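You operate a simulated robot arm through the tools that you are given. There is no shell and no other tool.

You are at the controls of a simulated robot arm. One attempt, no reset.

TASK
Square up the white paper stack on the jog table.
Fine: stack on the tray, tray tilted, jog switch on till the edges are even; then switch off, tray level, stack back where it lay; leave the other stacks.

The check looks at the end state, three seconds after you hand in, the way a careful person would. Anything else that was tipped, shoved, dropped, spilled or broken makes it a failure.

THE ROBOT
A 6-joint arm with a four-finger gripper, fixed in place. Base frame: the origin is at the foot of the arm, x ahead of it, y to its left, z up. Lengths are in mm, angles in degrees, forces in N, time in s.
Its first joint turns from -166.0 to 166.0 degrees. Payload 3.67 kg.
The tool frame sits at the grasp point between the pads (the TCP): z along the fingers, y along the line on which they close. The tips reach 28 mm beyond it. Largest opening 112 mm; the body of the gripper starts 73 mm behind the TCP.
Orientation is told as [roll, pitch, yaw] about the base's x, y, z axes, in that order, counted from this pose: with the fingers straight down and closing along the base's y, the tool's x points along the base's -x, its y along +y and its z along -z.

THE INTERFACE
- The arm moves only by the tool drive_tool. Its argument "series" is a list that holds one entry, the list of rows, each a list of 7 numbers: the shift along the base's x, y, z in m, then the turn, a rotation vector about the base's x, y, z in degrees, then the finger opening in m, from 0 to 0.112. In form: [[[x, y, z, rx, ry, rz, grip], ...]]. A call has 1 to 20 rows; each row is the pose to reach, as a shift and turn from the pose commanded when the call began. A row lasts 0.2 s, in which the tool goes at most 50 mm and 8.6 degrees; a call with a longer step from one row to the next is refused whole, and so is a gripper value outside its range. Where a pose cannot be reached the arm comes as near as it can. A force on the tool above 90 N (or 10 N above the force at the start of the call, whichever is more), or a blocked arm, ends the call early, and 0.2 s more pass. The fingers move at their own pace and stop on an object; they squeeze with about 24 N. The grip force told is the motor's: it shows also when the fingers shut on nothing. Time passes only in rows, and 0.2 s behind the last, so rows that repeat a pose let the fingers close. It gives the time, the measured TCP pose, the force on the tool (base axes), the opening and the grip force at its end, in the units of the frame above (readings bear some noise), with the torque about the TCP (base axes, N m) and any sound that the robot's microphone picked up.
- Cameras (640 x 400 px; columns grow to the right, rows downward): "scene" is fixed at [48.8, -502.1, 1587.5]; the picture's right is [-0.53, -0.85, 0.00], its down [-0.78, 0.48, -0.41] and it looks along [0.35, -0.21, -0.91] (base axes); focal length 351 px, centre (320, 200). "wrist" rides on the gripper at [60, -18, -104] in the tool frame; the picture's right is [0.29, 0.96, 0.00], its down [-0.80, 0.24, -0.55] and it looks along [-0.53, 0.16, 0.83] (tool axes); focal length 234 px, centre (320, 200). There is no depth. A picture from a camera that has moved, and an enlarged one, comes with that camera's place and axes in the base frame and with its lens.
- snapshot(camera): a new picture of that camera. It takes no simulated time.
- enlarge(camera, box): a new picture of the part [left, top, right, bottom] of that camera's present view, enlarged. It takes no simulated time.
- sign_off(): hands the job in; it is judged then, once.

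Nothing tells you positions but the pictures and the camera data. Unless the task says otherwise, let go and move clear before handing in.

The tools are called after "Request:" as name(argument=value, ...) on one line, values as JSON. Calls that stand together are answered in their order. drive_tool: Moves the arm, as the interface text tells. Its arguments: {"type":"object","properties":{"series":{"type":"array"}},"required":["series"]} The other tools are called the same way: snapshot (camera) takes a picture; enlarge (camera, box) takes an enlarged picture of a part of a camera's view; sign_off () hands the job in.

At the start:

```text
time: 0.0
ee_pos: [465.1, -377.9, 1090.8]
tool_rot: [0.1, 0.0, 0.2]
wrist_force: [0.9, 0.2, -0.3]
torque: [0.03, 0.0, -0.01]
opening: 112.3
grip_force: 0.1
```

scene: 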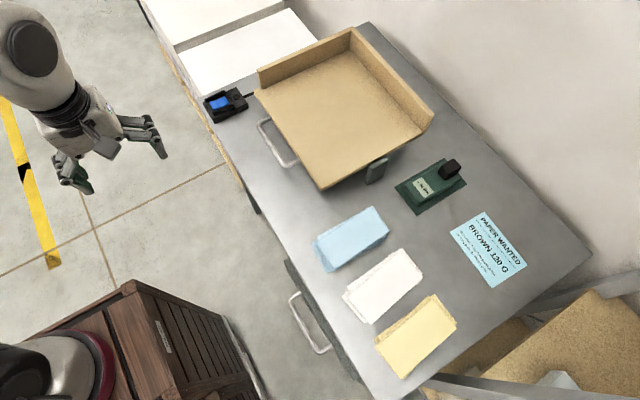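
wrist: 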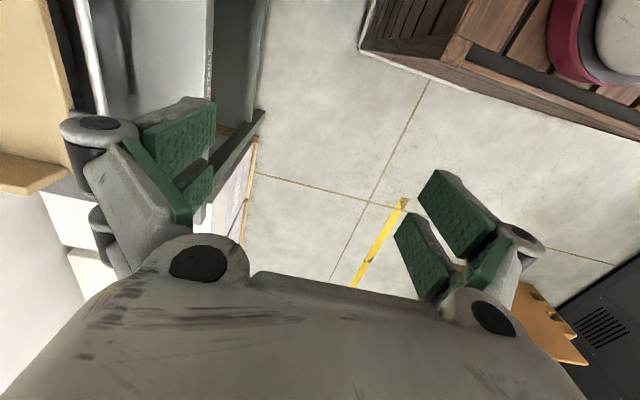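

I see a metal table with a tray that has a raised lip on two sides, a handle on its side, a switch box, three paper stacks (blue, white, yellow) and a paper note. I'll look closer at each before moving.

Request:
enlarge(camera="scene", box=[240, 20, 480, 200])

Request:
enlarge(camera="scene", box=[300, 190, 480, 390])

Request:
enlarge(camera="scene", box=[350, 130, 550, 290])

Request:
enlarge(camera="scene", box=[190, 70, 310, 190])

```text
2.22 times, centred on (360, 110) of scene
camera zoom: at [48.8, -502.1, 1587.5], right [-0.53, -0.85, 0.0], down [-0.78, 0.48, -0.41], along [0.35, -0.21, -0.91], focal length 779 px, centre (231, 400)
```

zoom: 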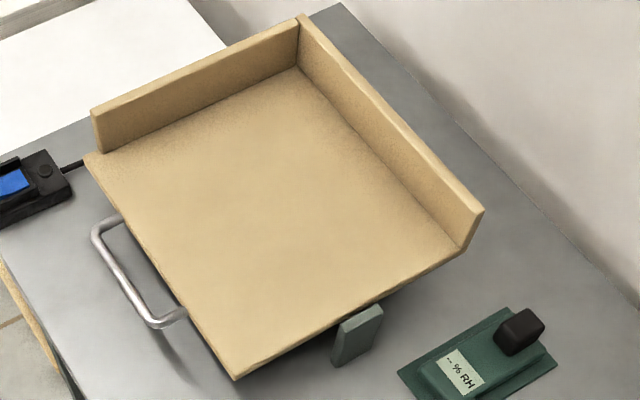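

```text
2.00 times, centred on (390, 290) of scene
camera zoom: at [48.8, -502.1, 1587.5], right [-0.53, -0.85, 0.0], down [-0.78, 0.48, -0.41], along [0.35, -0.21, -0.91], focal length 701 px, centre (180, 20)
```

zoom: 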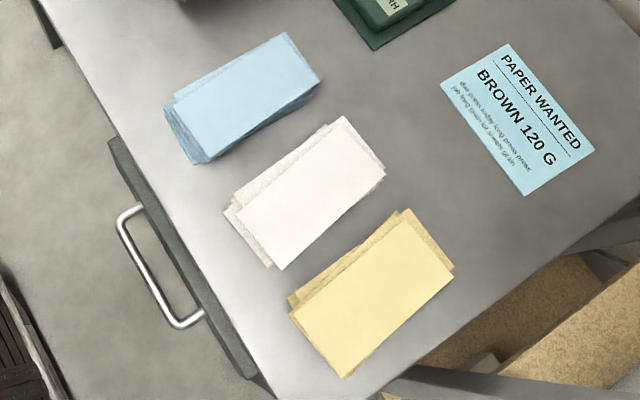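

```text
2.50 times, centred on (450, 210) of scene
camera zoom: at [48.8, -502.1, 1587.5], right [-0.53, -0.85, 0.0], down [-0.78, 0.48, -0.41], along [0.35, -0.21, -0.91], focal length 877 px, centre (-5, 175)
```

zoom: 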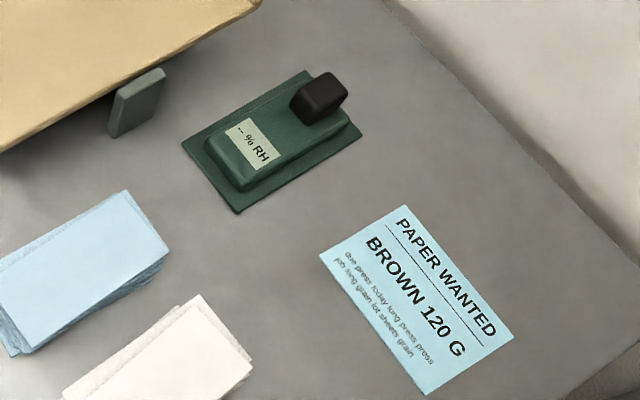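

```text
3.33 times, centred on (250, 130) of scene
camera zoom: at [48.8, -502.1, 1587.5], right [-0.53, -0.85, 0.0], down [-0.78, 0.48, -0.41], along [0.35, -0.21, -0.91], focal length 1169 px, centre (553, 433)
```

zoom: 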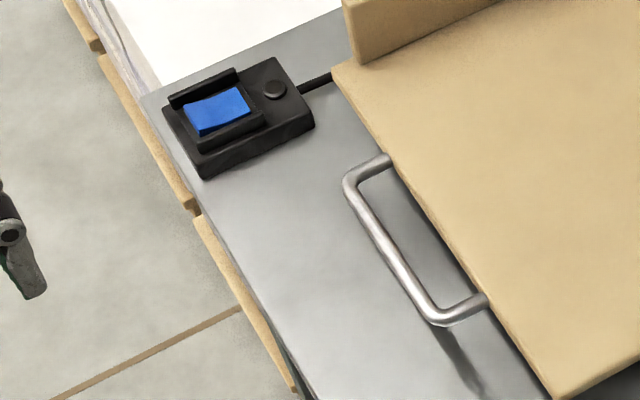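

The tray (lips on its far and right sides, handle toward the robot), the switch and the three stacks lie on the table toward -y. I estimate its height only roughly, so I'll swing over it high up, with the camera facing the table, to triangulate.

Request:
drive_tool(series=[[[-0.015, -0.01, 0, 0, 0, -7.5, 0.112], [-0.03, -0.02, 0, 0, 0, -15, 0.112], [-0.05, -0.035, 0, 0, 0, -22.5, 0.112], [-0.075, -0.05, 0, 0, 0, -30, 0.112], [-0.1, -0.07, 0, 0, 0, -37.5, 0.112], [-0.125, -0.09, 0, 0, 0, -45, 0.112], [-0.15, -0.11, 0, 0, 0, -52.5, 0.112], [-0.175, -0.13, 0, 0, 0, -60, 0.112], [-0.2, -0.15, 0, 0, 0, -67.5, 0.112], [-0.225, -0.165, 0, 0, 0, -75, 0.112], [-0.25, -0.18, 0, 0, 0, -82.5, 0.112], [-0.265, -0.182, 0, 0, 0, -90, 0.112]]])

```text
time: 2.6
ee_pos: [200.9, -559.7, 1090.3]
tool_rot: [0.0, -0.1, -90.0]
wrist_force: [0.4, 0.3, -0.3]
torque: [-0.02, 0.01, -0.01]
opening: 112.0
grip_force: 0.0
```

The arm moved freely and is now above the table edge. I'll take pictures from both cameras.

Request:
snapshot(camera="wrist")

Request:
snapshot(camera="scene")

```text
taken
camera wrist: at [183.4, -498.9, 1194.2], right [0.96, 0.29, 0.0], down [0.24, -0.8, 0.55], along [0.16, -0.53, -0.83], focal length 234 px, centre (320, 200)
```

wrist: 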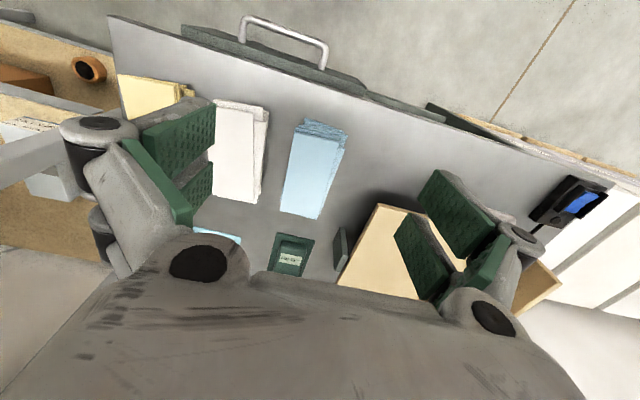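

```text
taken
```

scene: 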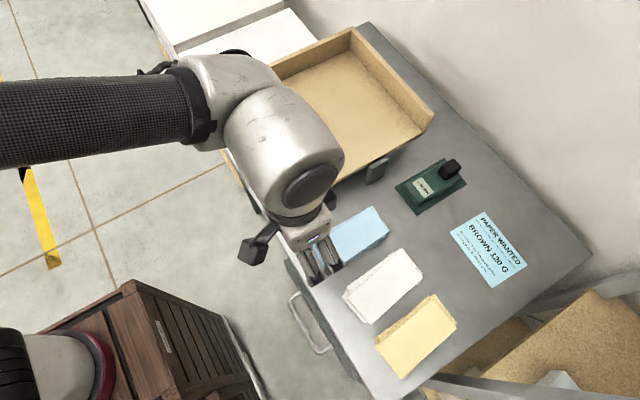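

The table top looks to be at about z 790. I'll move over to the tray, still high, to see the handle, the green piece and the switch up close.

Request:
drive_tool(series=[[[0.03, -0.008, 0, 0, 0, 0, 0.112], [0.07, -0.02, 0, 0, 0, 0, 0.112], [0.11, -0.03, 0, 0, 0, 0, 0.112], [0.15, -0.04, 0, 0, 0, 0, 0.112], [0.19, -0.055, 0, 0, 0, 0, 0.112], [0.23, -0.07, 0, 0, 0, 0, 0.112], [0.265, -0.08, 0, 0, 0, 0, 0.112], [0.29, -0.09, 0, 0, 0, 0, 0.112]]])

Request:
snapshot(camera="wrist")

Request:
snapshot(camera="scene")

```text
time: 4.4
ee_pos: [490.0, -650.5, 1089.4]
tool_rot: [0.0, 0.0, -90.0]
wrist_force: [-0.5, 0.5, 0.5]
torque: [0.01, -0.02, 0.0]
opening: 112.3
grip_force: 0.1
```

```text
taken
camera wrist: at [472.9, -589.2, 1193.1], right [0.96, 0.29, 0.0], down [0.24, -0.8, 0.55], along [0.16, -0.53, -0.83], focal length 234 px, centre (320, 200)
```

wrist: 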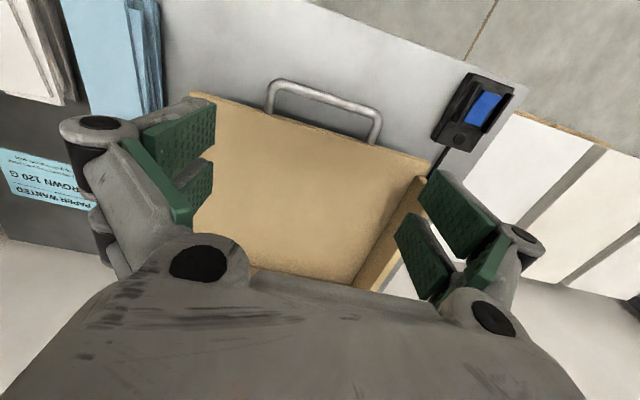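

```text
taken
```

scene: 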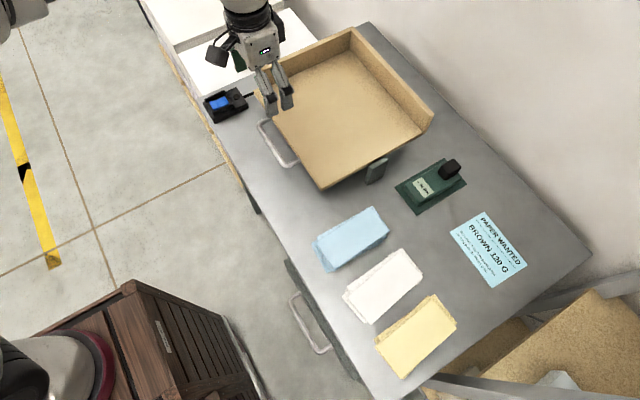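

The tray is level at about z 881, x 340–660, y -680 to -980. Its lips are at -y and +x, and the handle bar is centred near (497, -641, 890). The switch is at about (727, -595, 832). Next I'll look closely at the white stack and how it lies, since I have to put it back there.

Request:
drive_tool(series=[[[-0.03, 0.005, 0, 0, 0, 0, 0.112], [-0.075, 0.013, 0, 0, 0, 0, 0.112], [-0.12, 0.02, 0, 0, 0, 0, 0.112], [-0.165, 0.028, 0, 0, 0, 0, 0.112], [-0.21, 0.036, -0.01, 0, 0, 0, 0.112], [-0.255, 0.044, -0.03, 0, 0, 0, 0.112], [-0.3, 0.052, -0.05, 0, 0, 0, 0.112], [-0.34, 0.06, -0.07, 0, 0, 0, 0.112], [-0.38, 0.066, -0.085, 0, 0, 0, 0.112], [-0.41, 0.071, -0.09, 0, 0, 0, 0.112], [-0.428, 0.074, -0.09, 0, 0, 0, 0.112]]])

Request:
snapshot(camera="wrist")

Request:
enlarge(camera="wrist", box=[200, 60, 440, 260])

Request:
enlarge(camera="scene", box=[330, 230, 440, 340])

```text
time: 6.8
ee_pos: [62.4, -574.6, 1002.1]
tool_rot: [0.0, 0.0, -89.9]
wrist_force: [0.8, 0.1, -0.2]
torque: [0.02, -0.02, -0.01]
opening: 111.8
grip_force: 0.0
```

```text
taken
camera wrist: at [45.8, -513.7, 1106.0], right [0.96, 0.29, 0.0], down [0.24, -0.8, 0.55], along [0.16, -0.53, -0.83], focal length 234 px, centre (320, 200)
```

wrist: 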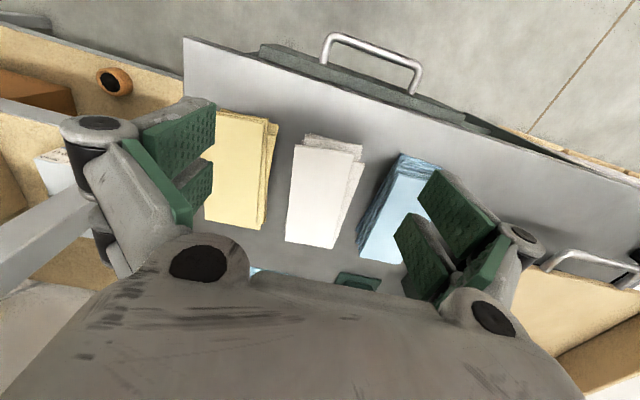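

```text
2.00 times, centred on (320, 160) of wrist
camera zoom: at [45.8, -513.7, 1106.0], right [0.96, 0.29, 0.0], down [0.24, -0.8, 0.55], along [0.16, -0.53, -0.83], focal length 468 px, centre (320, 280)
```

zoom: 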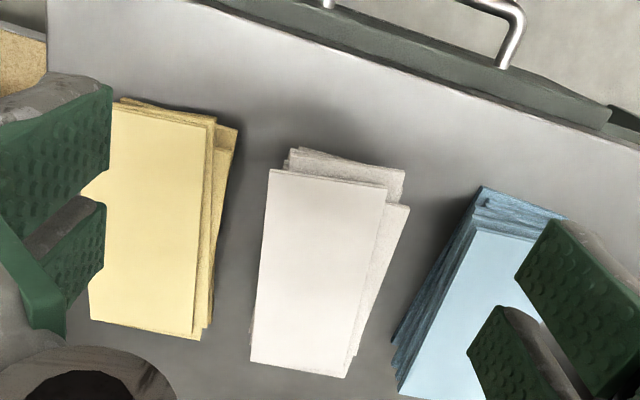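

```text
3.64 times, centred on (385, 285) of scene
camera zoom: at [48.8, -502.1, 1587.5], right [-0.53, -0.85, 0.0], down [-0.78, 0.48, -0.41], along [0.35, -0.21, -0.91], focal length 1275 px, centre (84, -109)
```

zoom: 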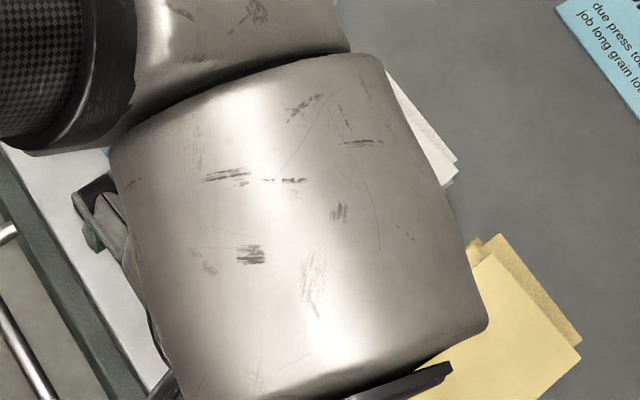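

The white stack is made of several slabs, each shifted a little. I'll shift sideways for a second view, which will give me the stack's height and corners.

Request:
drive_tool(series=[[[0.03, 0, 0, 0, 0, 0, 0.112], [0.07, 0, 0, 0, 0, 0, 0.112], [0.1, 0, 0, 0, 0, 0, 0.112], [0.1, 0, 0, 0, 0, 0, 0.112]]])

Request:
enlarge(camera="wrist", box=[180, 60, 420, 260])

```text
time: 7.8
ee_pos: [163.6, -574.0, 1002.5]
tool_rot: [0.0, -0.1, -90.0]
wrist_force: [-0.3, 0.1, 0.2]
torque: [0.0, 0.0, 0.0]
opening: 112.2
grip_force: 0.1
```

```text
2.00 times, centred on (300, 160) of wrist
camera zoom: at [146.0, -512.8, 1105.9], right [0.96, 0.29, 0.0], down [0.24, -0.8, 0.55], along [0.16, -0.53, -0.83], focal length 468 px, centre (360, 280)
```

zoom: 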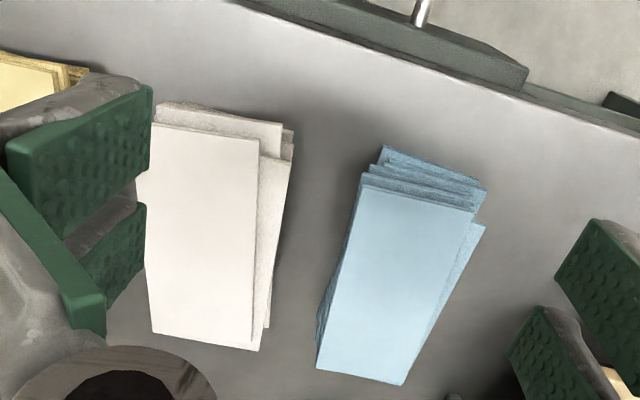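

The white stack's top is at z about 845 and the table at about 793, so it is some 52 mm high. It measures about 70 x 152 mm, is centred near (95, -688) and is turned about +7°. Before handling it I'll look under the tray from the -x side to learn how it tilts.

Request:
drive_tool(series=[[[0.0, -0.015, 0, 0, 0, 8, 0.112], [0.0, -0.035, 0, 0, 0, 16, 0.112], [0.0, -0.06, 0, 0, 0, 24, 0.112], [0.0, -0.085, 0, 0, 0, 32, 0.112], [0.005, -0.11, 0, 0, 0, 40, 0.112], [0.01, -0.135, 0, 0, 0, 48, 0.112], [0.015, -0.16, -0.01, 0, 0, 56, 0.112], [0.02, -0.185, -0.02, 0, 0, 64, 0.112], [0.025, -0.205, -0.03, 0, 0, 72, 0.112], [0.03, -0.22, -0.035, 0, 0, 80, 0.112], [0.035, -0.225, -0.04, 0, 0, 87, 0.112], [0.036, -0.226, -0.042, 0, 0, 90, 0.112], [0.036, -0.226, -0.042, 0, 0, 90, 0.112]]])

Request:
snapshot(camera="wrist")

Request:
enlarge(camera="wrist", box=[200, 120, 440, 270])

```text
time: 10.6
ee_pos: [198.2, -801.0, 959.9]
tool_rot: [0.0, 0.0, 0.1]
wrist_force: [-0.1, 0.6, -0.5]
torque: [0.03, 0.01, 0.04]
opening: 111.9
grip_force: 0.1
```

```text
taken
camera wrist: at [138.9, -818.2, 1063.4], right [-0.29, 0.96, 0.0], down [0.8, 0.24, 0.55], along [0.53, 0.16, -0.83], focal length 234 px, centre (320, 200)
```

wrist: 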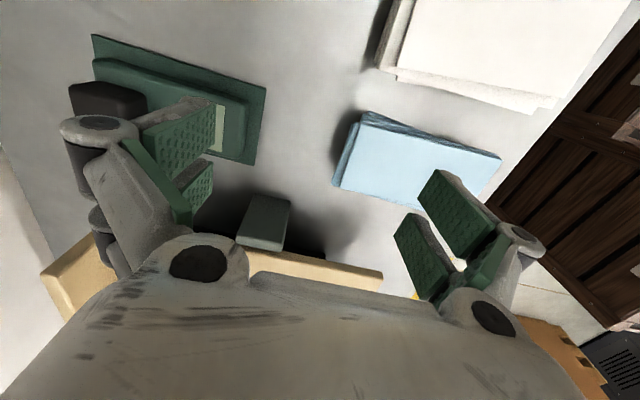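

```text
2.67 times, centred on (320, 195) of wrist
camera zoom: at [138.9, -818.2, 1063.4], right [-0.29, 0.96, 0.0], down [0.8, 0.24, 0.55], along [0.53, 0.16, -0.83], focal length 624 px, centre (320, 213)
```

zoom: 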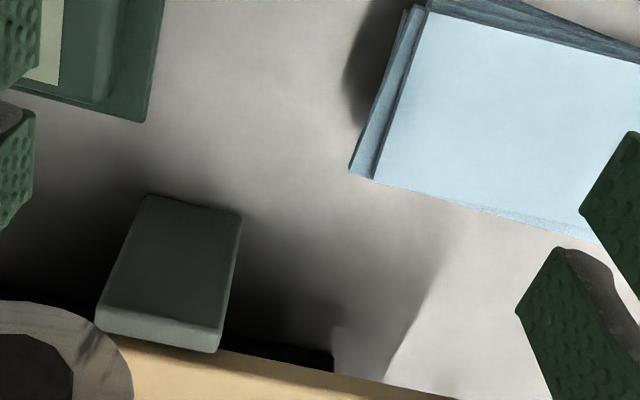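

The green post stands on the table just outside the tray's -x edge, so it is probably a pivot bracket. I'll tip the tool to look under the tray.

Request:
drive_tool(series=[[[-0.005, 0, -0.01, 0, -7, 0, 0.112], [-0.01, 0, -0.02, 0, -14, 0, 0.112], [-0.015, 0, -0.03, 0, -21, 0, 0.112], [-0.02, 0, -0.04, 0, -28, 0, 0.112], [-0.03, 0, -0.055, 0, -35, 0, 0.112], [-0.03, 0, -0.055, 0, -40, 0, 0.112]]])

Request:
snapshot(camera="wrist")

Request:
snapshot(camera="scene")

```text
time: 12.0
ee_pos: [168.3, -801.5, 906.0]
tool_rot: [-0.2, -40.2, 0.1]
wrist_force: [-1.0, 0.2, 0.2]
torque: [0.01, 0.05, 0.0]
opening: 112.0
grip_force: 0.1
```

```text
taken
camera wrist: at [56.4, -818.7, 945.0], right [-0.22, 0.96, -0.19], down [0.25, 0.24, 0.94], along [0.94, 0.16, -0.29], focal length 234 px, centre (320, 200)
```

wrist: 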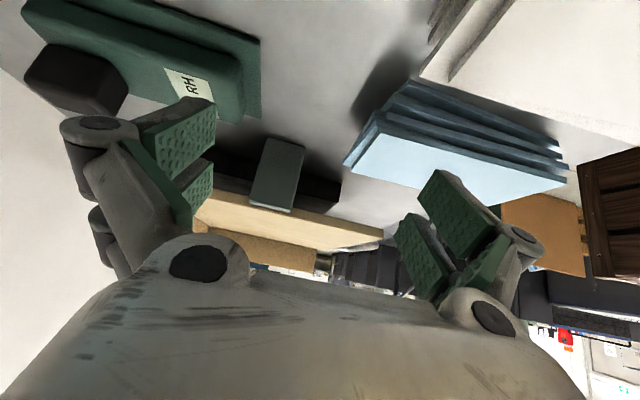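

```text
taken
```

scene: 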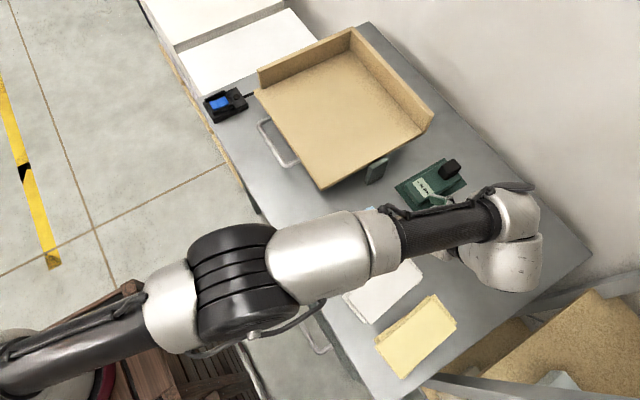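

Request:
enlarge(camera="wrist", box=[190, 110, 430, 270])

Request:
enlarge(camera="wrist", box=[340, 0, 600, 200])

```text
2.50 times, centred on (310, 190) of wrist
camera zoom: at [56.4, -818.7, 945.0], right [-0.22, 0.96, -0.19], down [0.25, 0.24, 0.94], along [0.94, 0.16, -0.29], focal length 585 px, centre (345, 225)
```

zoom: 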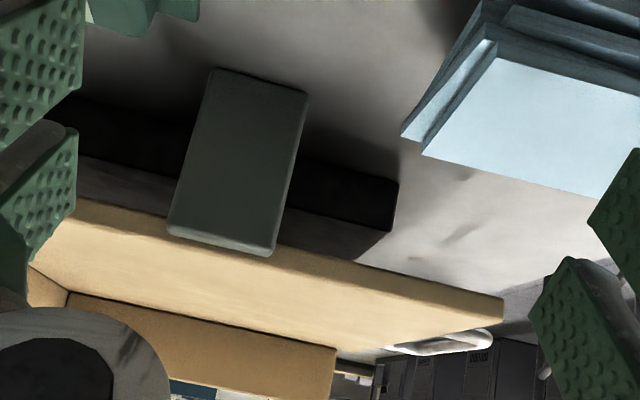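

```text
2.00 times, centred on (470, 100) of wrist
camera zoom: at [56.4, -818.7, 945.0], right [-0.22, 0.96, -0.19], down [0.25, 0.24, 0.94], along [0.94, 0.16, -0.29], focal length 468 px, centre (20, 400)
```

zoom: 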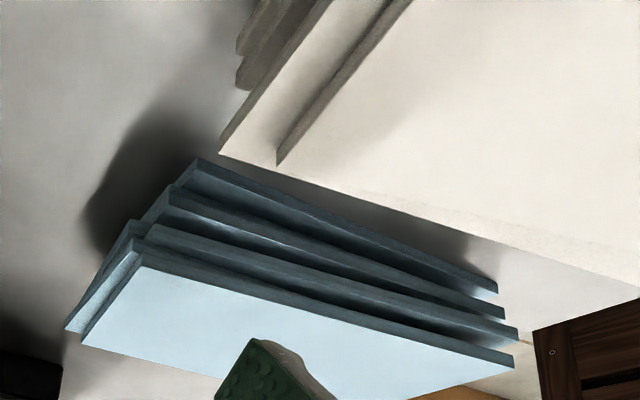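

There is a dark base under the tray with a pivot post at mid-depth (y about -830), so lifting the handle should tip the tray toward its -y lip. The stacks are five slabs each. I'll untilt the tool and go back over the white stack to measure its resting pose precisely.

Request:
drive_tool(series=[[[0.0, 0, 0.02, 0, 7, 0, 0.112], [0.0, 0, 0.04, 0, 14, 0, 0.112], [0.0, 0, 0.06, 0, 21, 0, 0.112], [0.0, 0, 0.08, 0, 28, 0, 0.112], [0.0, 0, 0.1, 0, 35, 0, 0.112], [0.0, 0, 0.1, 0, 40.1, 0, 0.112]]])

Request:
drive_tool(series=[[[-0.005, 0.01, 0, 0, 0, -8, 0.112], [-0.01, 0.025, 0, 0, 0, -16, 0.112], [-0.02, 0.045, 0, 0, 0, -24, 0.112], [-0.03, 0.065, 0, 0, 0, -32, 0.112], [-0.04, 0.085, 0, 0, 0, -40, 0.112], [-0.05, 0.105, 0, 0, 0, -48, 0.112], [-0.06, 0.13, 0, 0, 0, -56, 0.112], [-0.07, 0.155, 0, 0, 0, -64, 0.112], [-0.08, 0.175, 0, 0, 0, -72, 0.112], [-0.09, 0.195, 0, 0, 0, -80, 0.112], [-0.1, 0.21, 0, 0, 0, -87, 0.112], [-0.103, 0.22, 0, 0, 0, -90, 0.112], [-0.103, 0.22, 0, 0, 0, -90, 0.112]]])

Request:
snapshot(camera="wrist")

Request:
enlarge(camera="wrist", box=[250, 100, 410, 260])

```text
time: 13.4
ee_pos: [168.0, -802.1, 1005.2]
tool_rot: [0.0, 0.2, 0.0]
wrist_force: [0.1, 1.4, 0.5]
torque: [0.03, 0.0, -0.02]
opening: 112.0
grip_force: 0.1
```

```text
time: 16.2
ee_pos: [65.8, -581.9, 1005.5]
tool_rot: [-0.1, 0.1, -90.0]
wrist_force: [0.1, -0.3, -0.6]
torque: [0.03, 0.03, -0.01]
opening: 111.9
grip_force: 0.0
```

```text
taken
camera wrist: at [48.1, -520.5, 1108.9], right [0.96, 0.29, 0.0], down [0.24, -0.8, 0.55], along [0.16, -0.53, -0.83], focal length 234 px, centre (320, 200)
```

wrist: 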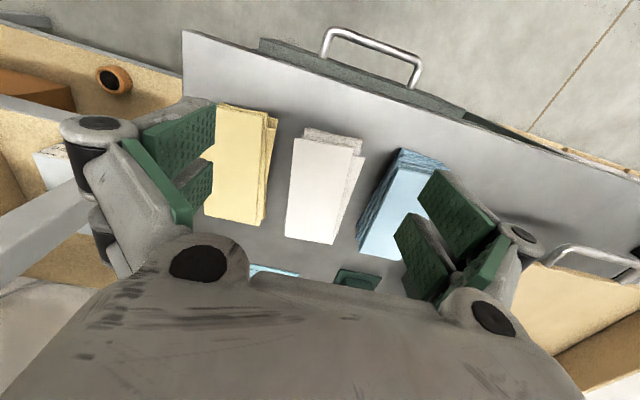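

```text
2.50 times, centred on (330, 180) of wrist
camera zoom: at [48.1, -520.5, 1108.9], right [0.96, 0.29, 0.0], down [0.24, -0.8, 0.55], along [0.16, -0.53, -0.83], focal length 585 px, centre (295, 250)
```

zoom: 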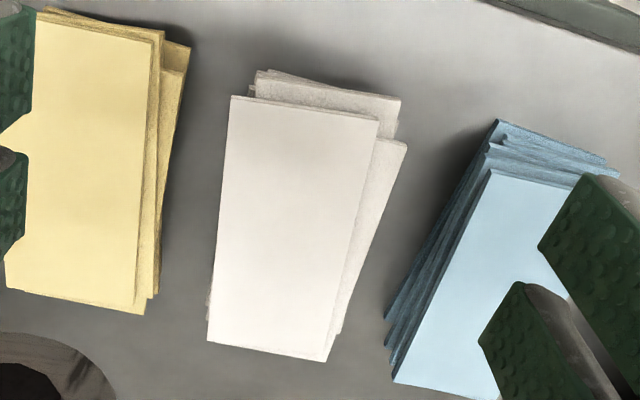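

Request:
enlarge(camera="wrist", box=[280, 120, 370, 180])

Request:
enlarge(camera="wrist", box=[280, 190, 370, 250])

Request:
enlarge(camera="scene", box=[335, 240, 435, 330])

```text
6.67 times, centred on (325, 150) of wrist
camera zoom: at [48.1, -520.5, 1108.9], right [0.96, 0.29, 0.0], down [0.24, -0.8, 0.55], along [0.16, -0.53, -0.83], focal length 1561 px, centre (287, 533)
```

zoom: 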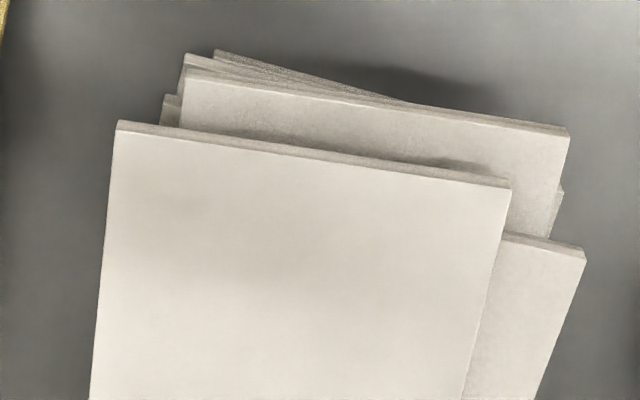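

```text
6.67 times, centred on (325, 220) of wrist
camera zoom: at [48.1, -520.5, 1108.9], right [0.96, 0.29, 0.0], down [0.24, -0.8, 0.55], along [0.16, -0.53, -0.83], focal length 1561 px, centre (287, 67)
```

zoom: 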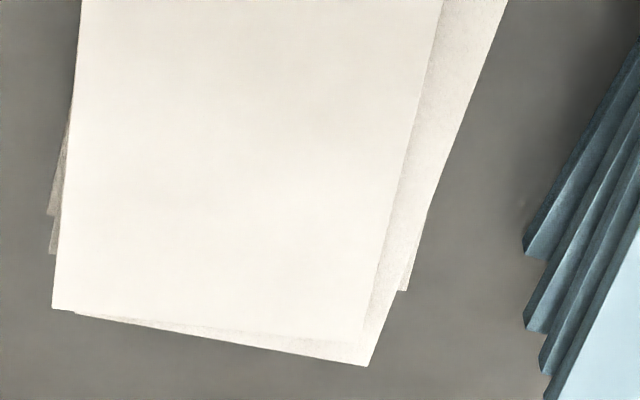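

```text
4.44 times, centred on (385, 285) of scene
camera zoom: at [48.8, -502.1, 1587.5], right [-0.53, -0.85, 0.0], down [-0.78, 0.48, -0.41], along [0.35, -0.21, -0.91], focal length 1558 px, centre (31, -178)
```

zoom: 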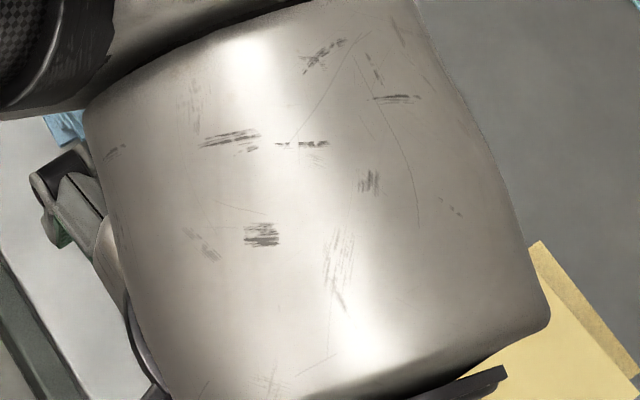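

I want the layer heights more exactly, so I'll take a second detailed view from a shifted, lower spot.

Request:
drive_tool(series=[[[0.03, 0.01, -0.01, 0, 0, 0, 0.112], [0.06, 0.02, -0.03, 0, 0, 0, 0.112], [0.08, 0.02, -0.03, 0, 0, 0, 0.112], [0.08, 0.02, -0.03, 0, 0, 0, 0.112]]])

Request:
snapshot(camera="wrist")

Request:
enlarge(camera="wrist", box=[220, 110, 320, 180])

Request:
enlarge(camera="wrist", box=[220, 190, 320, 260])

```text
time: 17.2
ee_pos: [144.6, -562.2, 975.3]
tool_rot: [0.0, 0.0, -90.0]
wrist_force: [0.2, 1.1, -0.3]
torque: [0.01, -0.01, 0.02]
opening: 112.1
grip_force: 0.1
```

```text
taken
camera wrist: at [127.4, -500.6, 1079.1], right [0.96, 0.29, 0.0], down [0.24, -0.8, 0.55], along [0.16, -0.53, -0.83], focal length 234 px, centre (320, 200)
```

wrist: 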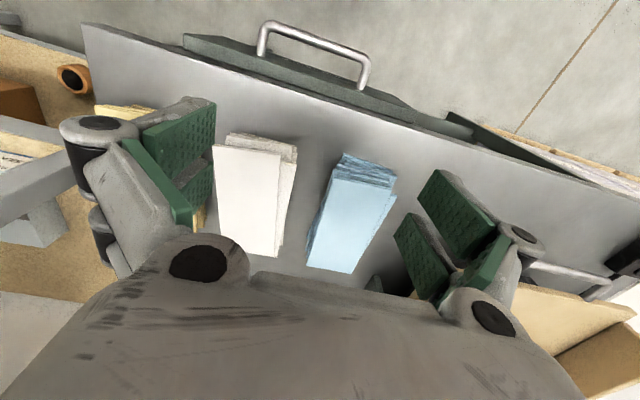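

```text
5.71 times, centred on (270, 145) of wrist
camera zoom: at [127.4, -500.6, 1079.1], right [0.96, 0.29, 0.0], down [0.24, -0.8, 0.55], along [0.16, -0.53, -0.83], focal length 1338 px, centre (606, 514)
```

zoom: 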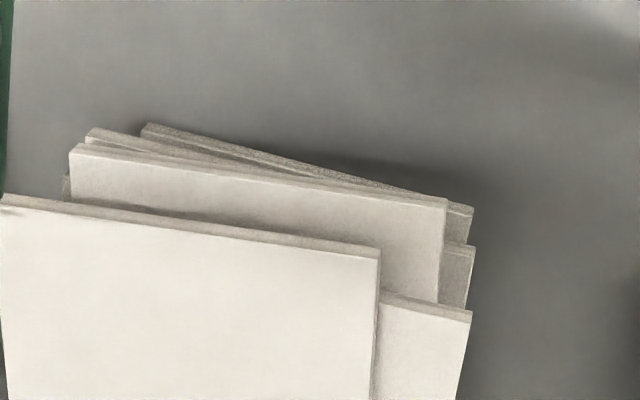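

```text
5.71 times, centred on (270, 225) of wrist
camera zoom: at [127.4, -500.6, 1079.1], right [0.96, 0.29, 0.0], down [0.24, -0.8, 0.55], along [0.16, -0.53, -0.83], focal length 1338 px, centre (606, 57)
```

zoom: 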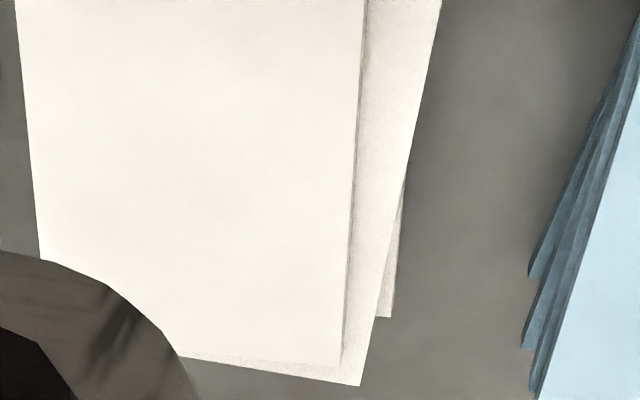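

Several thin layers, together about 52 mm high, lie with a mean centre near (98, -688) and a mean turn of about 6°. I'll line up above it with the opening matched to the gaps to the yellow and blue stacks, then check before going down.

Request:
drive_tool(series=[[[-0.01, -0.025, 0, 0, 0, 1, 0.106], [-0.02, -0.06, -0.01, 0, 0, 3, 0.106], [-0.035, -0.095, -0.03, 0, 0, 5, 0.106], [-0.0466, -0.1258, -0.045, 0, 0, 6, 0.106], [-0.0466, -0.1258, -0.045, 0, 0, 6, 0.106], [-0.0466, -0.1258, -0.045, 0, 0, 6, 0.106]]])

Request:
snapshot(camera="wrist")

Request:
snapshot(camera="scene")

```text
time: 18.6
ee_pos: [97.7, -687.1, 930.7]
tool_rot: [0.1, 0.1, -83.9]
wrist_force: [0.4, 0.5, -0.1]
torque: [0.0, 0.02, -0.02]
opening: 106.0
grip_force: 0.1
```

```text
taken
camera wrist: at [74.6, -627.6, 1034.8], right [0.92, 0.39, 0.0], down [0.32, -0.77, 0.55], along [0.21, -0.51, -0.83], focal length 234 px, centre (320, 200)
```

wrist: 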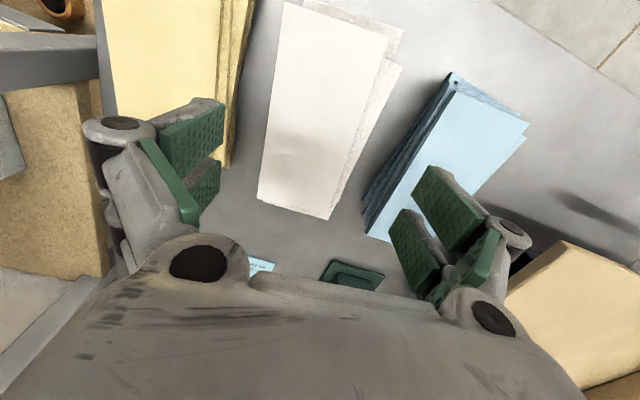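

```text
taken
```

scene: 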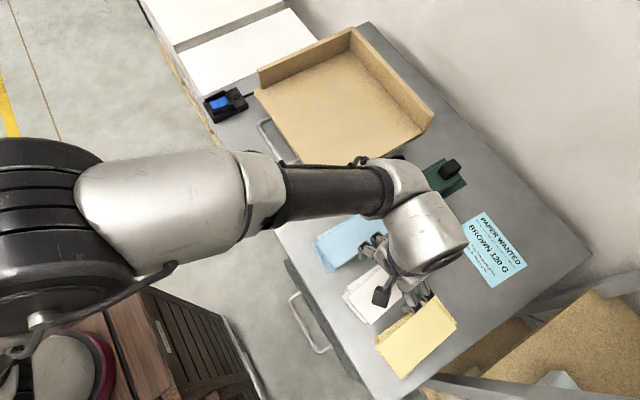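

Lined up over the stack; the gaps look balanced. I'll descend part way and check finger clearance on both sides.

Request:
drive_tool(series=[[[0, 0, -0.015, 0, 0, 0, 0.106], [0, 0, -0.03, 0, 0, 0, 0.106], [0, 0, -0.045, 0, 0, 0, 0.106], [0, 0, -0.05, 0, 0, 0, 0.106]]])

Request:
snapshot(camera="wrist")

Request:
enlarge(camera="scene", box=[310, 200, 470, 340])

```text
time: 19.6
ee_pos: [99.5, -687.3, 880.0]
tool_rot: [0.1, -0.1, -83.9]
wrist_force: [0.5, 0.9, -0.7]
torque: [0.0, 0.02, -0.02]
opening: 105.7
grip_force: 0.1
```

```text
taken
camera wrist: at [75.8, -628.6, 983.1], right [0.92, 0.39, 0.0], down [0.32, -0.77, 0.55], along [0.21, -0.51, -0.83], focal length 234 px, centre (320, 200)
```

wrist: 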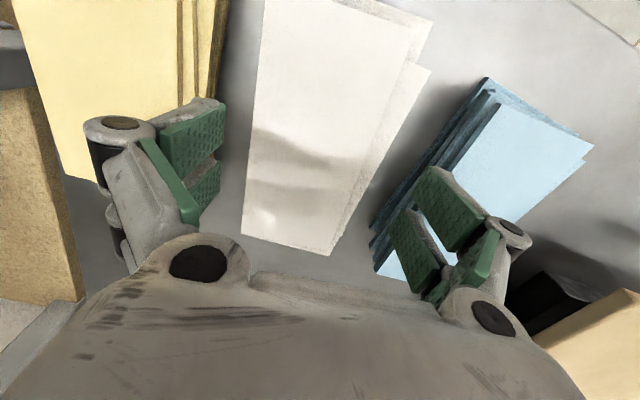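

```text
2.86 times, centred on (390, 270) of scene
camera zoom: at [48.8, -502.1, 1587.5], right [-0.53, -0.85, 0.0], down [-0.78, 0.48, -0.41], along [0.35, -0.21, -0.91], focal length 1002 px, centre (120, 0)
```

zoom: 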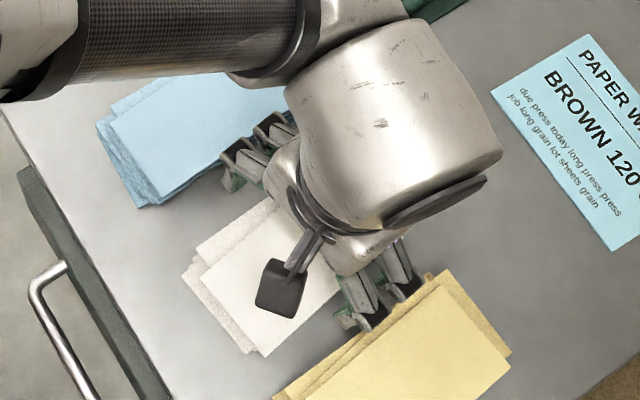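

Request:
enlarge(camera="scene", box=[390, 260, 450, 320])

Request:
enlarge(camera="wrist", box=[60, 60, 260, 260])

Request:
enlarge(camera="wrist", box=[360, 130, 560, 330])

```text
6.67 times, centred on (420, 290) of scene
camera zoom: at [48.8, -502.1, 1587.5], right [-0.53, -0.85, 0.0], down [-0.78, 0.48, -0.41], along [0.35, -0.21, -0.91], focal length 2338 px, centre (-347, -400)
```

zoom: 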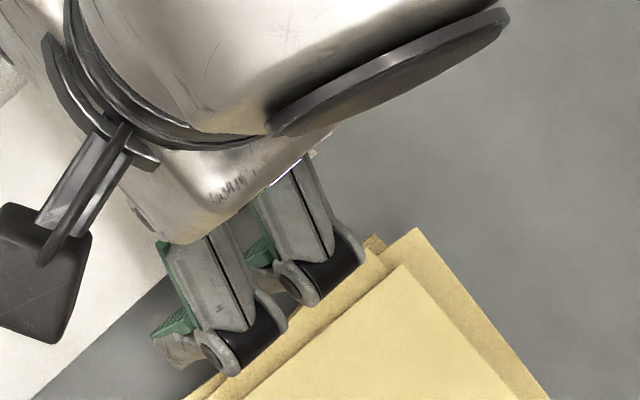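

```text
2.00 times, centred on (160, 160) of wrist
camera zoom: at [75.8, -628.6, 983.1], right [0.92, 0.39, 0.0], down [0.32, -0.77, 0.55], along [0.21, -0.51, -0.83], focal length 468 px, centre (640, 280)
```

zoom: 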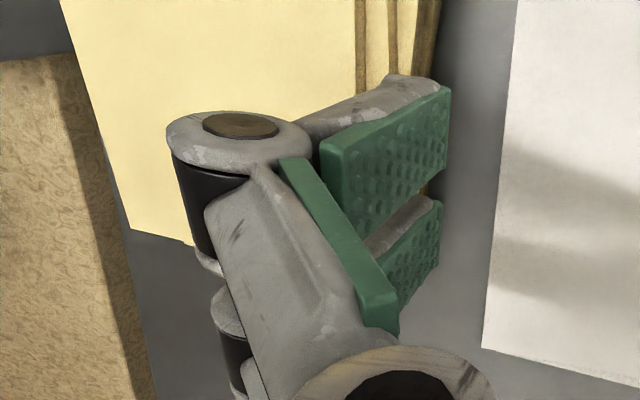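

```text
2.00 times, centred on (460, 230) of wrist
camera zoom: at [75.8, -628.6, 983.1], right [0.92, 0.39, 0.0], down [0.32, -0.77, 0.55], along [0.21, -0.51, -0.83], focal length 468 px, centre (40, 140)
```

zoom: 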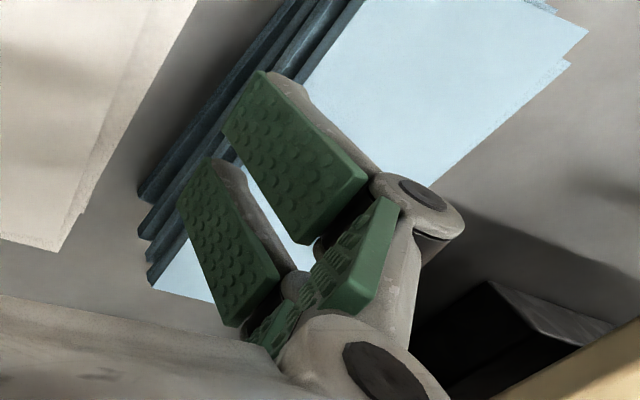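

The left knuckle should clear the top of the yellow stack by a few mm in both directions. I'll go down in small steps, watching the force.

Request:
drive_tool(series=[[[0.0005, 0, -0.01, 0, 0, 0, 0.106], [0.0005, 0, -0.02, 0, 0, 0, 0.106], [0.0005, 0, -0.03, 0, 0, 0, 0.106], [0.0005, 0, -0.038, 0, 0, 0, 0.106], [0.0005, 0, -0.04, 0, 0, 0, 0.106]]])

Request:
snapshot(camera="wrist")

Request:
enlarge(camera="scene", box=[330, 220, 450, 340])

```text
time: 20.8
ee_pos: [99.4, -687.4, 839.1]
tool_rot: [0.0, -0.1, -83.9]
wrist_force: [0.2, 0.4, 0.5]
torque: [0.01, 0.02, 0.01]
opening: 105.8
grip_force: 0.0
```

```text
taken
camera wrist: at [75.6, -628.9, 942.8], right [0.92, 0.39, 0.0], down [0.32, -0.77, 0.55], along [0.21, -0.51, -0.83], focal length 234 px, centre (320, 200)
```

wrist: 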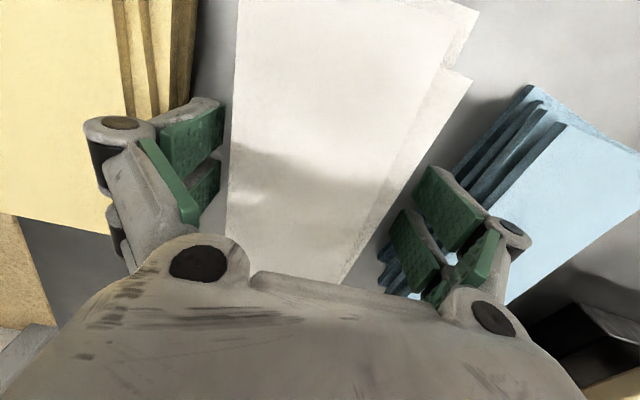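

```text
3.33 times, centred on (390, 280) of scene
camera zoom: at [48.8, -502.1, 1587.5], right [-0.53, -0.85, 0.0], down [-0.78, 0.48, -0.41], along [0.35, -0.21, -0.91], focal length 1169 px, centre (87, -67)
```

zoom: 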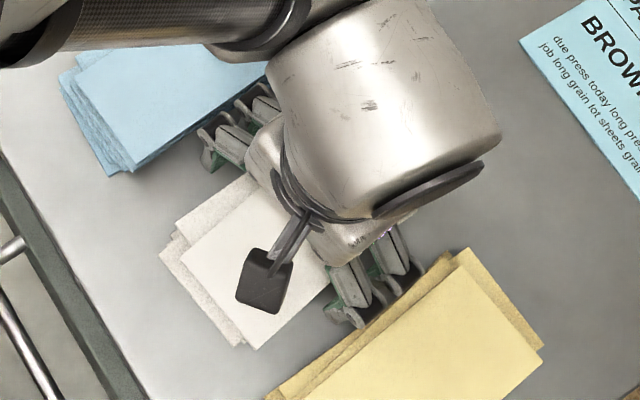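

Request:
enlarge(camera="wrist", box=[180, 60, 280, 260])

Request:
enlarge(camera="wrist", box=[360, 120, 500, 300])

Request:
enlarge(camera="scene", box=[380, 270, 440, 330])

```text
2.00 times, centred on (230, 160) of wrist
camera zoom: at [75.6, -628.9, 942.8], right [0.92, 0.39, 0.0], down [0.32, -0.77, 0.55], along [0.21, -0.51, -0.83], focal length 468 px, centre (500, 280)
```

zoom: 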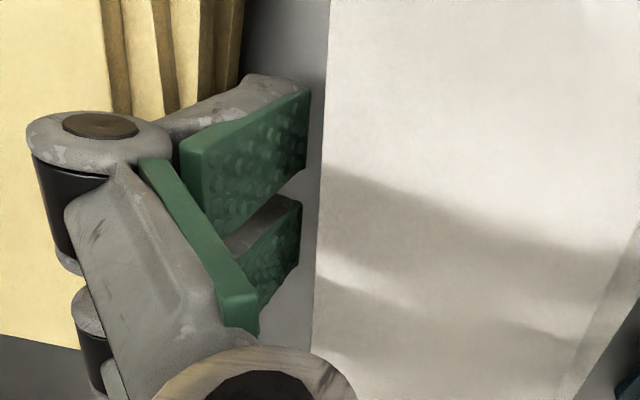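

```text
2.22 times, centred on (430, 210) of wrist
camera zoom: at [75.6, -628.9, 942.8], right [0.92, 0.39, 0.0], down [0.32, -0.77, 0.55], along [0.21, -0.51, -0.83], focal length 520 px, centre (76, 178)
```

zoom: 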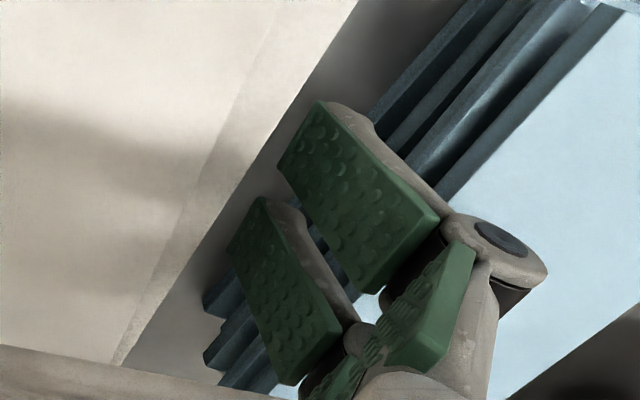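

```text
6.67 times, centred on (410, 300) of scene
camera zoom: at [48.8, -502.1, 1587.5], right [-0.53, -0.85, 0.0], down [-0.78, 0.48, -0.41], along [0.35, -0.21, -0.91], focal length 2338 px, centre (-280, -467)
```

zoom: 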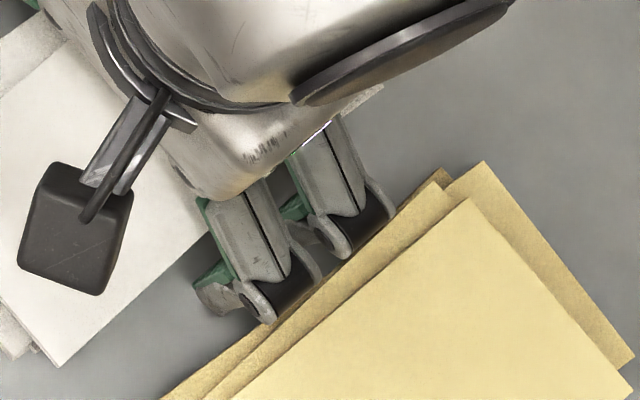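

Request:
enlarge(camera="scene", box=[395, 285, 425, 315])

Request:
enlarge(camera="scene", box=[360, 230, 390, 260])

```text
13.33 times, centred on (410, 300) of scene
camera zoom: at [48.8, -502.1, 1587.5], right [-0.53, -0.85, 0.0], down [-0.78, 0.48, -0.41], along [0.35, -0.21, -0.91], focal length 4675 px, centre (-880, -1133)
```

zoom: 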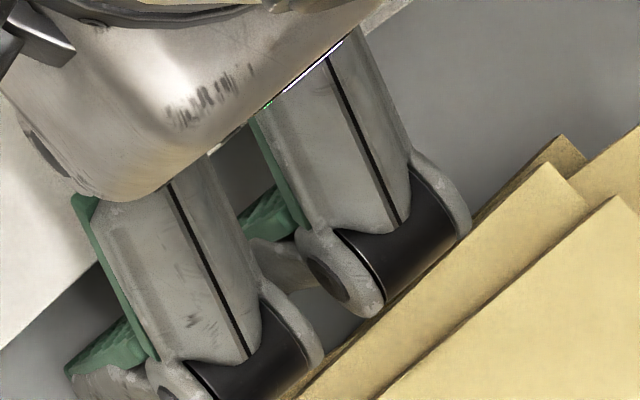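

```text
13.33 times, centred on (375, 245) of scene
camera zoom: at [48.8, -502.1, 1587.5], right [-0.53, -0.85, 0.0], down [-0.78, 0.48, -0.41], along [0.35, -0.21, -0.91], focal length 4675 px, centre (-413, -400)
```

zoom: 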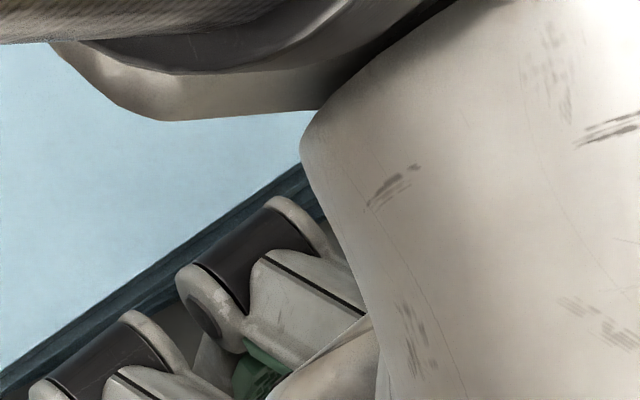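

The knuckles clear the yellow stack's edge and both pads clear the white stack. I'll continue down slowly toward the table.

Request:
drive_tool(series=[[[0.0005, 0, -0.004, 0, 0, 0, 0.106], [0.0005, 0, -0.008, 0, 0, 0, 0.106], [0.0005, 0, -0.0105, 0, 0, 0, 0.106], [0.0005, 0, -0.0115, 0, 0, 0, 0.106]]])

Request:
enlarge(camera="wrist", box=[160, 60, 480, 260])

```text
time: 21.8
ee_pos: [99.0, -687.6, 828.3]
tool_rot: [0.1, 0.2, -83.8]
wrist_force: [-0.7, 0.3, -0.3]
torque: [0.02, 0.0, 0.01]
opening: 106.1
grip_force: 0.0
```

```text
2.00 times, centred on (320, 160) of wrist
camera zoom: at [76.3, -628.3, 931.2], right [0.92, 0.39, 0.0], down [0.32, -0.77, 0.55], along [0.21, -0.51, -0.83], focal length 468 px, centre (320, 280)
```

zoom: 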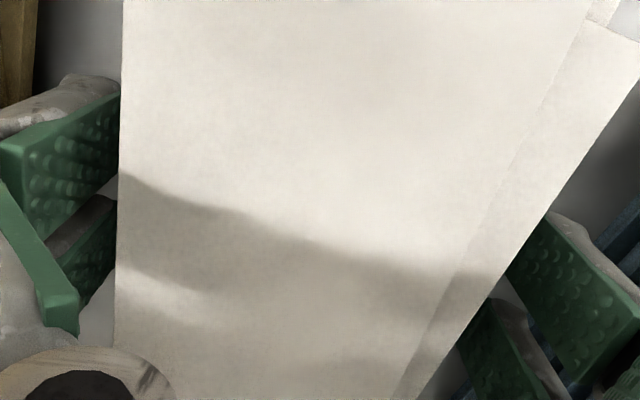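

Request:
drive_tool(series=[[[0.0, 0, -0.001, 0, 0, 0, 0.106], [0.0, 0, -0.002, 0, 0, 0, 0.106], [0.0, 0, -0.003, 0, 0, 0, 0.106], [0.0, 0, -0.0035, 0, 0, 0, 0.106]]])

```text
time: 22.8
ee_pos: [101.6, -688.4, 823.9]
tool_rot: [0.0, 0.0, -83.9]
wrist_force: [0.3, -0.8, -0.7]
torque: [0.02, 0.0, 0.01]
opening: 105.9
grip_force: 0.0
```

Request:
drive_tool(series=[[[0.0, 0, -0.0005, 0, 0, 0, 0.106], [0.0, 0, -0.001, 0, 0, 0, 0.106], [0.0, 0, -0.0015, 0, 0, 0, 0.106], [0.0, 0, -0.0015, 0, 0, 0, 0.106]]])

```text
time: 23.8
ee_pos: [99.3, -687.8, 822.6]
tool_rot: [0.0, 0.1, -83.9]
wrist_force: [0.1, 0.8, -0.6]
torque: [-0.02, -0.01, 0.01]
opening: 106.0
grip_force: 0.1
```

Request:
drive_tool(series=[[[0.0, 0, -0.0005, 0, 0, 0, 0.106], [0.0, 0, -0.001, 0, 0, 0, 0.106], [0.0, 0, -0.0015, 0, 0, 0, 0.106], [0.0, 0, -0.0015, 0, 0, 0, 0.106]]])

```text
time: 24.8
ee_pos: [100.0, -686.8, 821.3]
tool_rot: [0.0, 0.1, -83.8]
wrist_force: [0.6, -0.5, 0.6]
torque: [0.03, 0.02, 0.0]
opening: 106.0
grip_force: 0.1
```

Request:
drive_tool(series=[[[0.0, 0, -0.0005, 0, 0, 0, 0.106], [0.0, 0, -0.001, 0, 0, 0, 0.106], [0.0, 0, -0.0015, 0, 0, 0, 0.106], [0.0, 0, -0.0015, 0, 0, 0, 0.106]]])

```text
time: 25.8
ee_pos: [101.2, -687.6, 820.4]
tool_rot: [0.0, 0.1, -83.9]
wrist_force: [0.4, 0.1, 0.3]
torque: [-0.03, 0.03, 0.01]
opening: 105.9
grip_force: 0.0
```

Request:
drive_tool(series=[[[0.0, 0, -0.0005, 0, 0, 0, 0.106], [0.0, 0, -0.001, 0, 0, 0, 0.106], [0.0, 0, -0.0015, 0, 0, 0, 0.106], [0.0, 0, -0.002, 0, 0, 0, 0.106], [0.0, 0, -0.002, 0, 0, 0, 0.106]]])

```text
time: 27.0
ee_pos: [99.4, -686.8, 818.6]
tool_rot: [0.0, 0.1, -83.9]
wrist_force: [0.2, -0.6, -0.8]
torque: [-0.01, -0.01, -0.01]
opening: 105.9
grip_force: 0.1
```

Request:
enlarge(camera="scene", box=[385, 275, 435, 325])

Request:
snapshot(camera="wrist")

Request:
enlarge(camera="wrist", box=[140, 60, 260, 200])

```text
8.00 times, centred on (410, 300) of scene
camera zoom: at [48.8, -502.1, 1587.5], right [-0.53, -0.85, 0.0], down [-0.78, 0.48, -0.41], along [0.35, -0.21, -0.91], focal length 2805 px, centre (-400, -600)
```

zoom: 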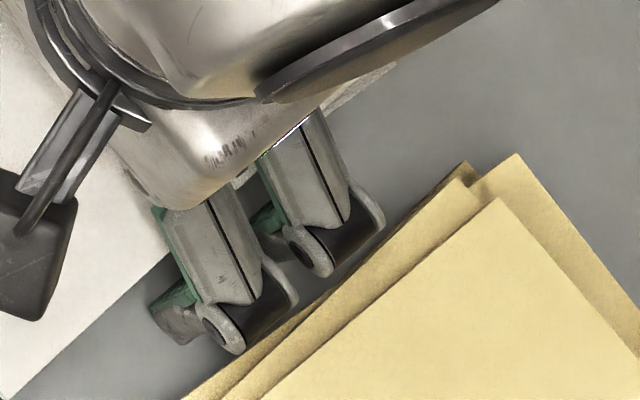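

```text
taken
camera wrist: at [76.7, -628.7, 921.8], right [0.92, 0.39, 0.0], down [0.32, -0.77, 0.55], along [0.21, -0.51, -0.83], focal length 234 px, centre (320, 200)
```

wrist: 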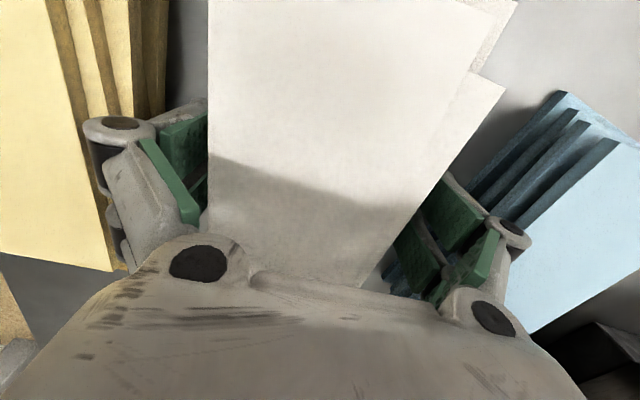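

```text
2.86 times, centred on (200, 130) of wrist
camera zoom: at [76.7, -628.7, 921.8], right [0.92, 0.39, 0.0], down [0.32, -0.77, 0.55], along [0.21, -0.51, -0.83], focal length 669 px, centre (663, 400)
```

zoom: 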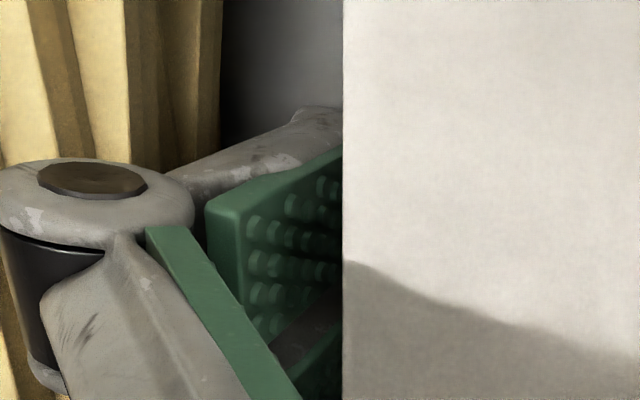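

No contact yet and still clear on both sides. I'll keep going in 0.5 mm steps until the tips touch.

Request:
drive_tool(series=[[[0.0, 0, -0.0005, 0, 0, 0, 0.106], [0.0, 0, -0.001, 0, 0, 0, 0.106], [0.0, 0, -0.0015, 0, 0, 0, 0.106], [0.0, 0, -0.002, 0, 0, 0, 0.106], [0.0, 0, -0.002, 0, 0, 0, 0.106]]])

Request:
drive_tool(series=[[[0.0, 0, 0, 0, 0, 0, 0.106]]])

```text
time: 28.2
ee_pos: [99.7, -687.6, 815.5]
tool_rot: [0.0, 0.0, -84.0]
wrist_force: [-0.1, 0.7, 0.1]
torque: [0.01, 0.03, -0.01]
opening: 106.1
grip_force: 0.0
```

```text
time: 28.6
ee_pos: [100.1, -686.6, 816.4]
tool_rot: [0.0, 0.1, -83.9]
wrist_force: [-0.2, -0.2, 0.1]
torque: [0.0, 0.01, 0.01]
opening: 105.9
grip_force: 0.1
```

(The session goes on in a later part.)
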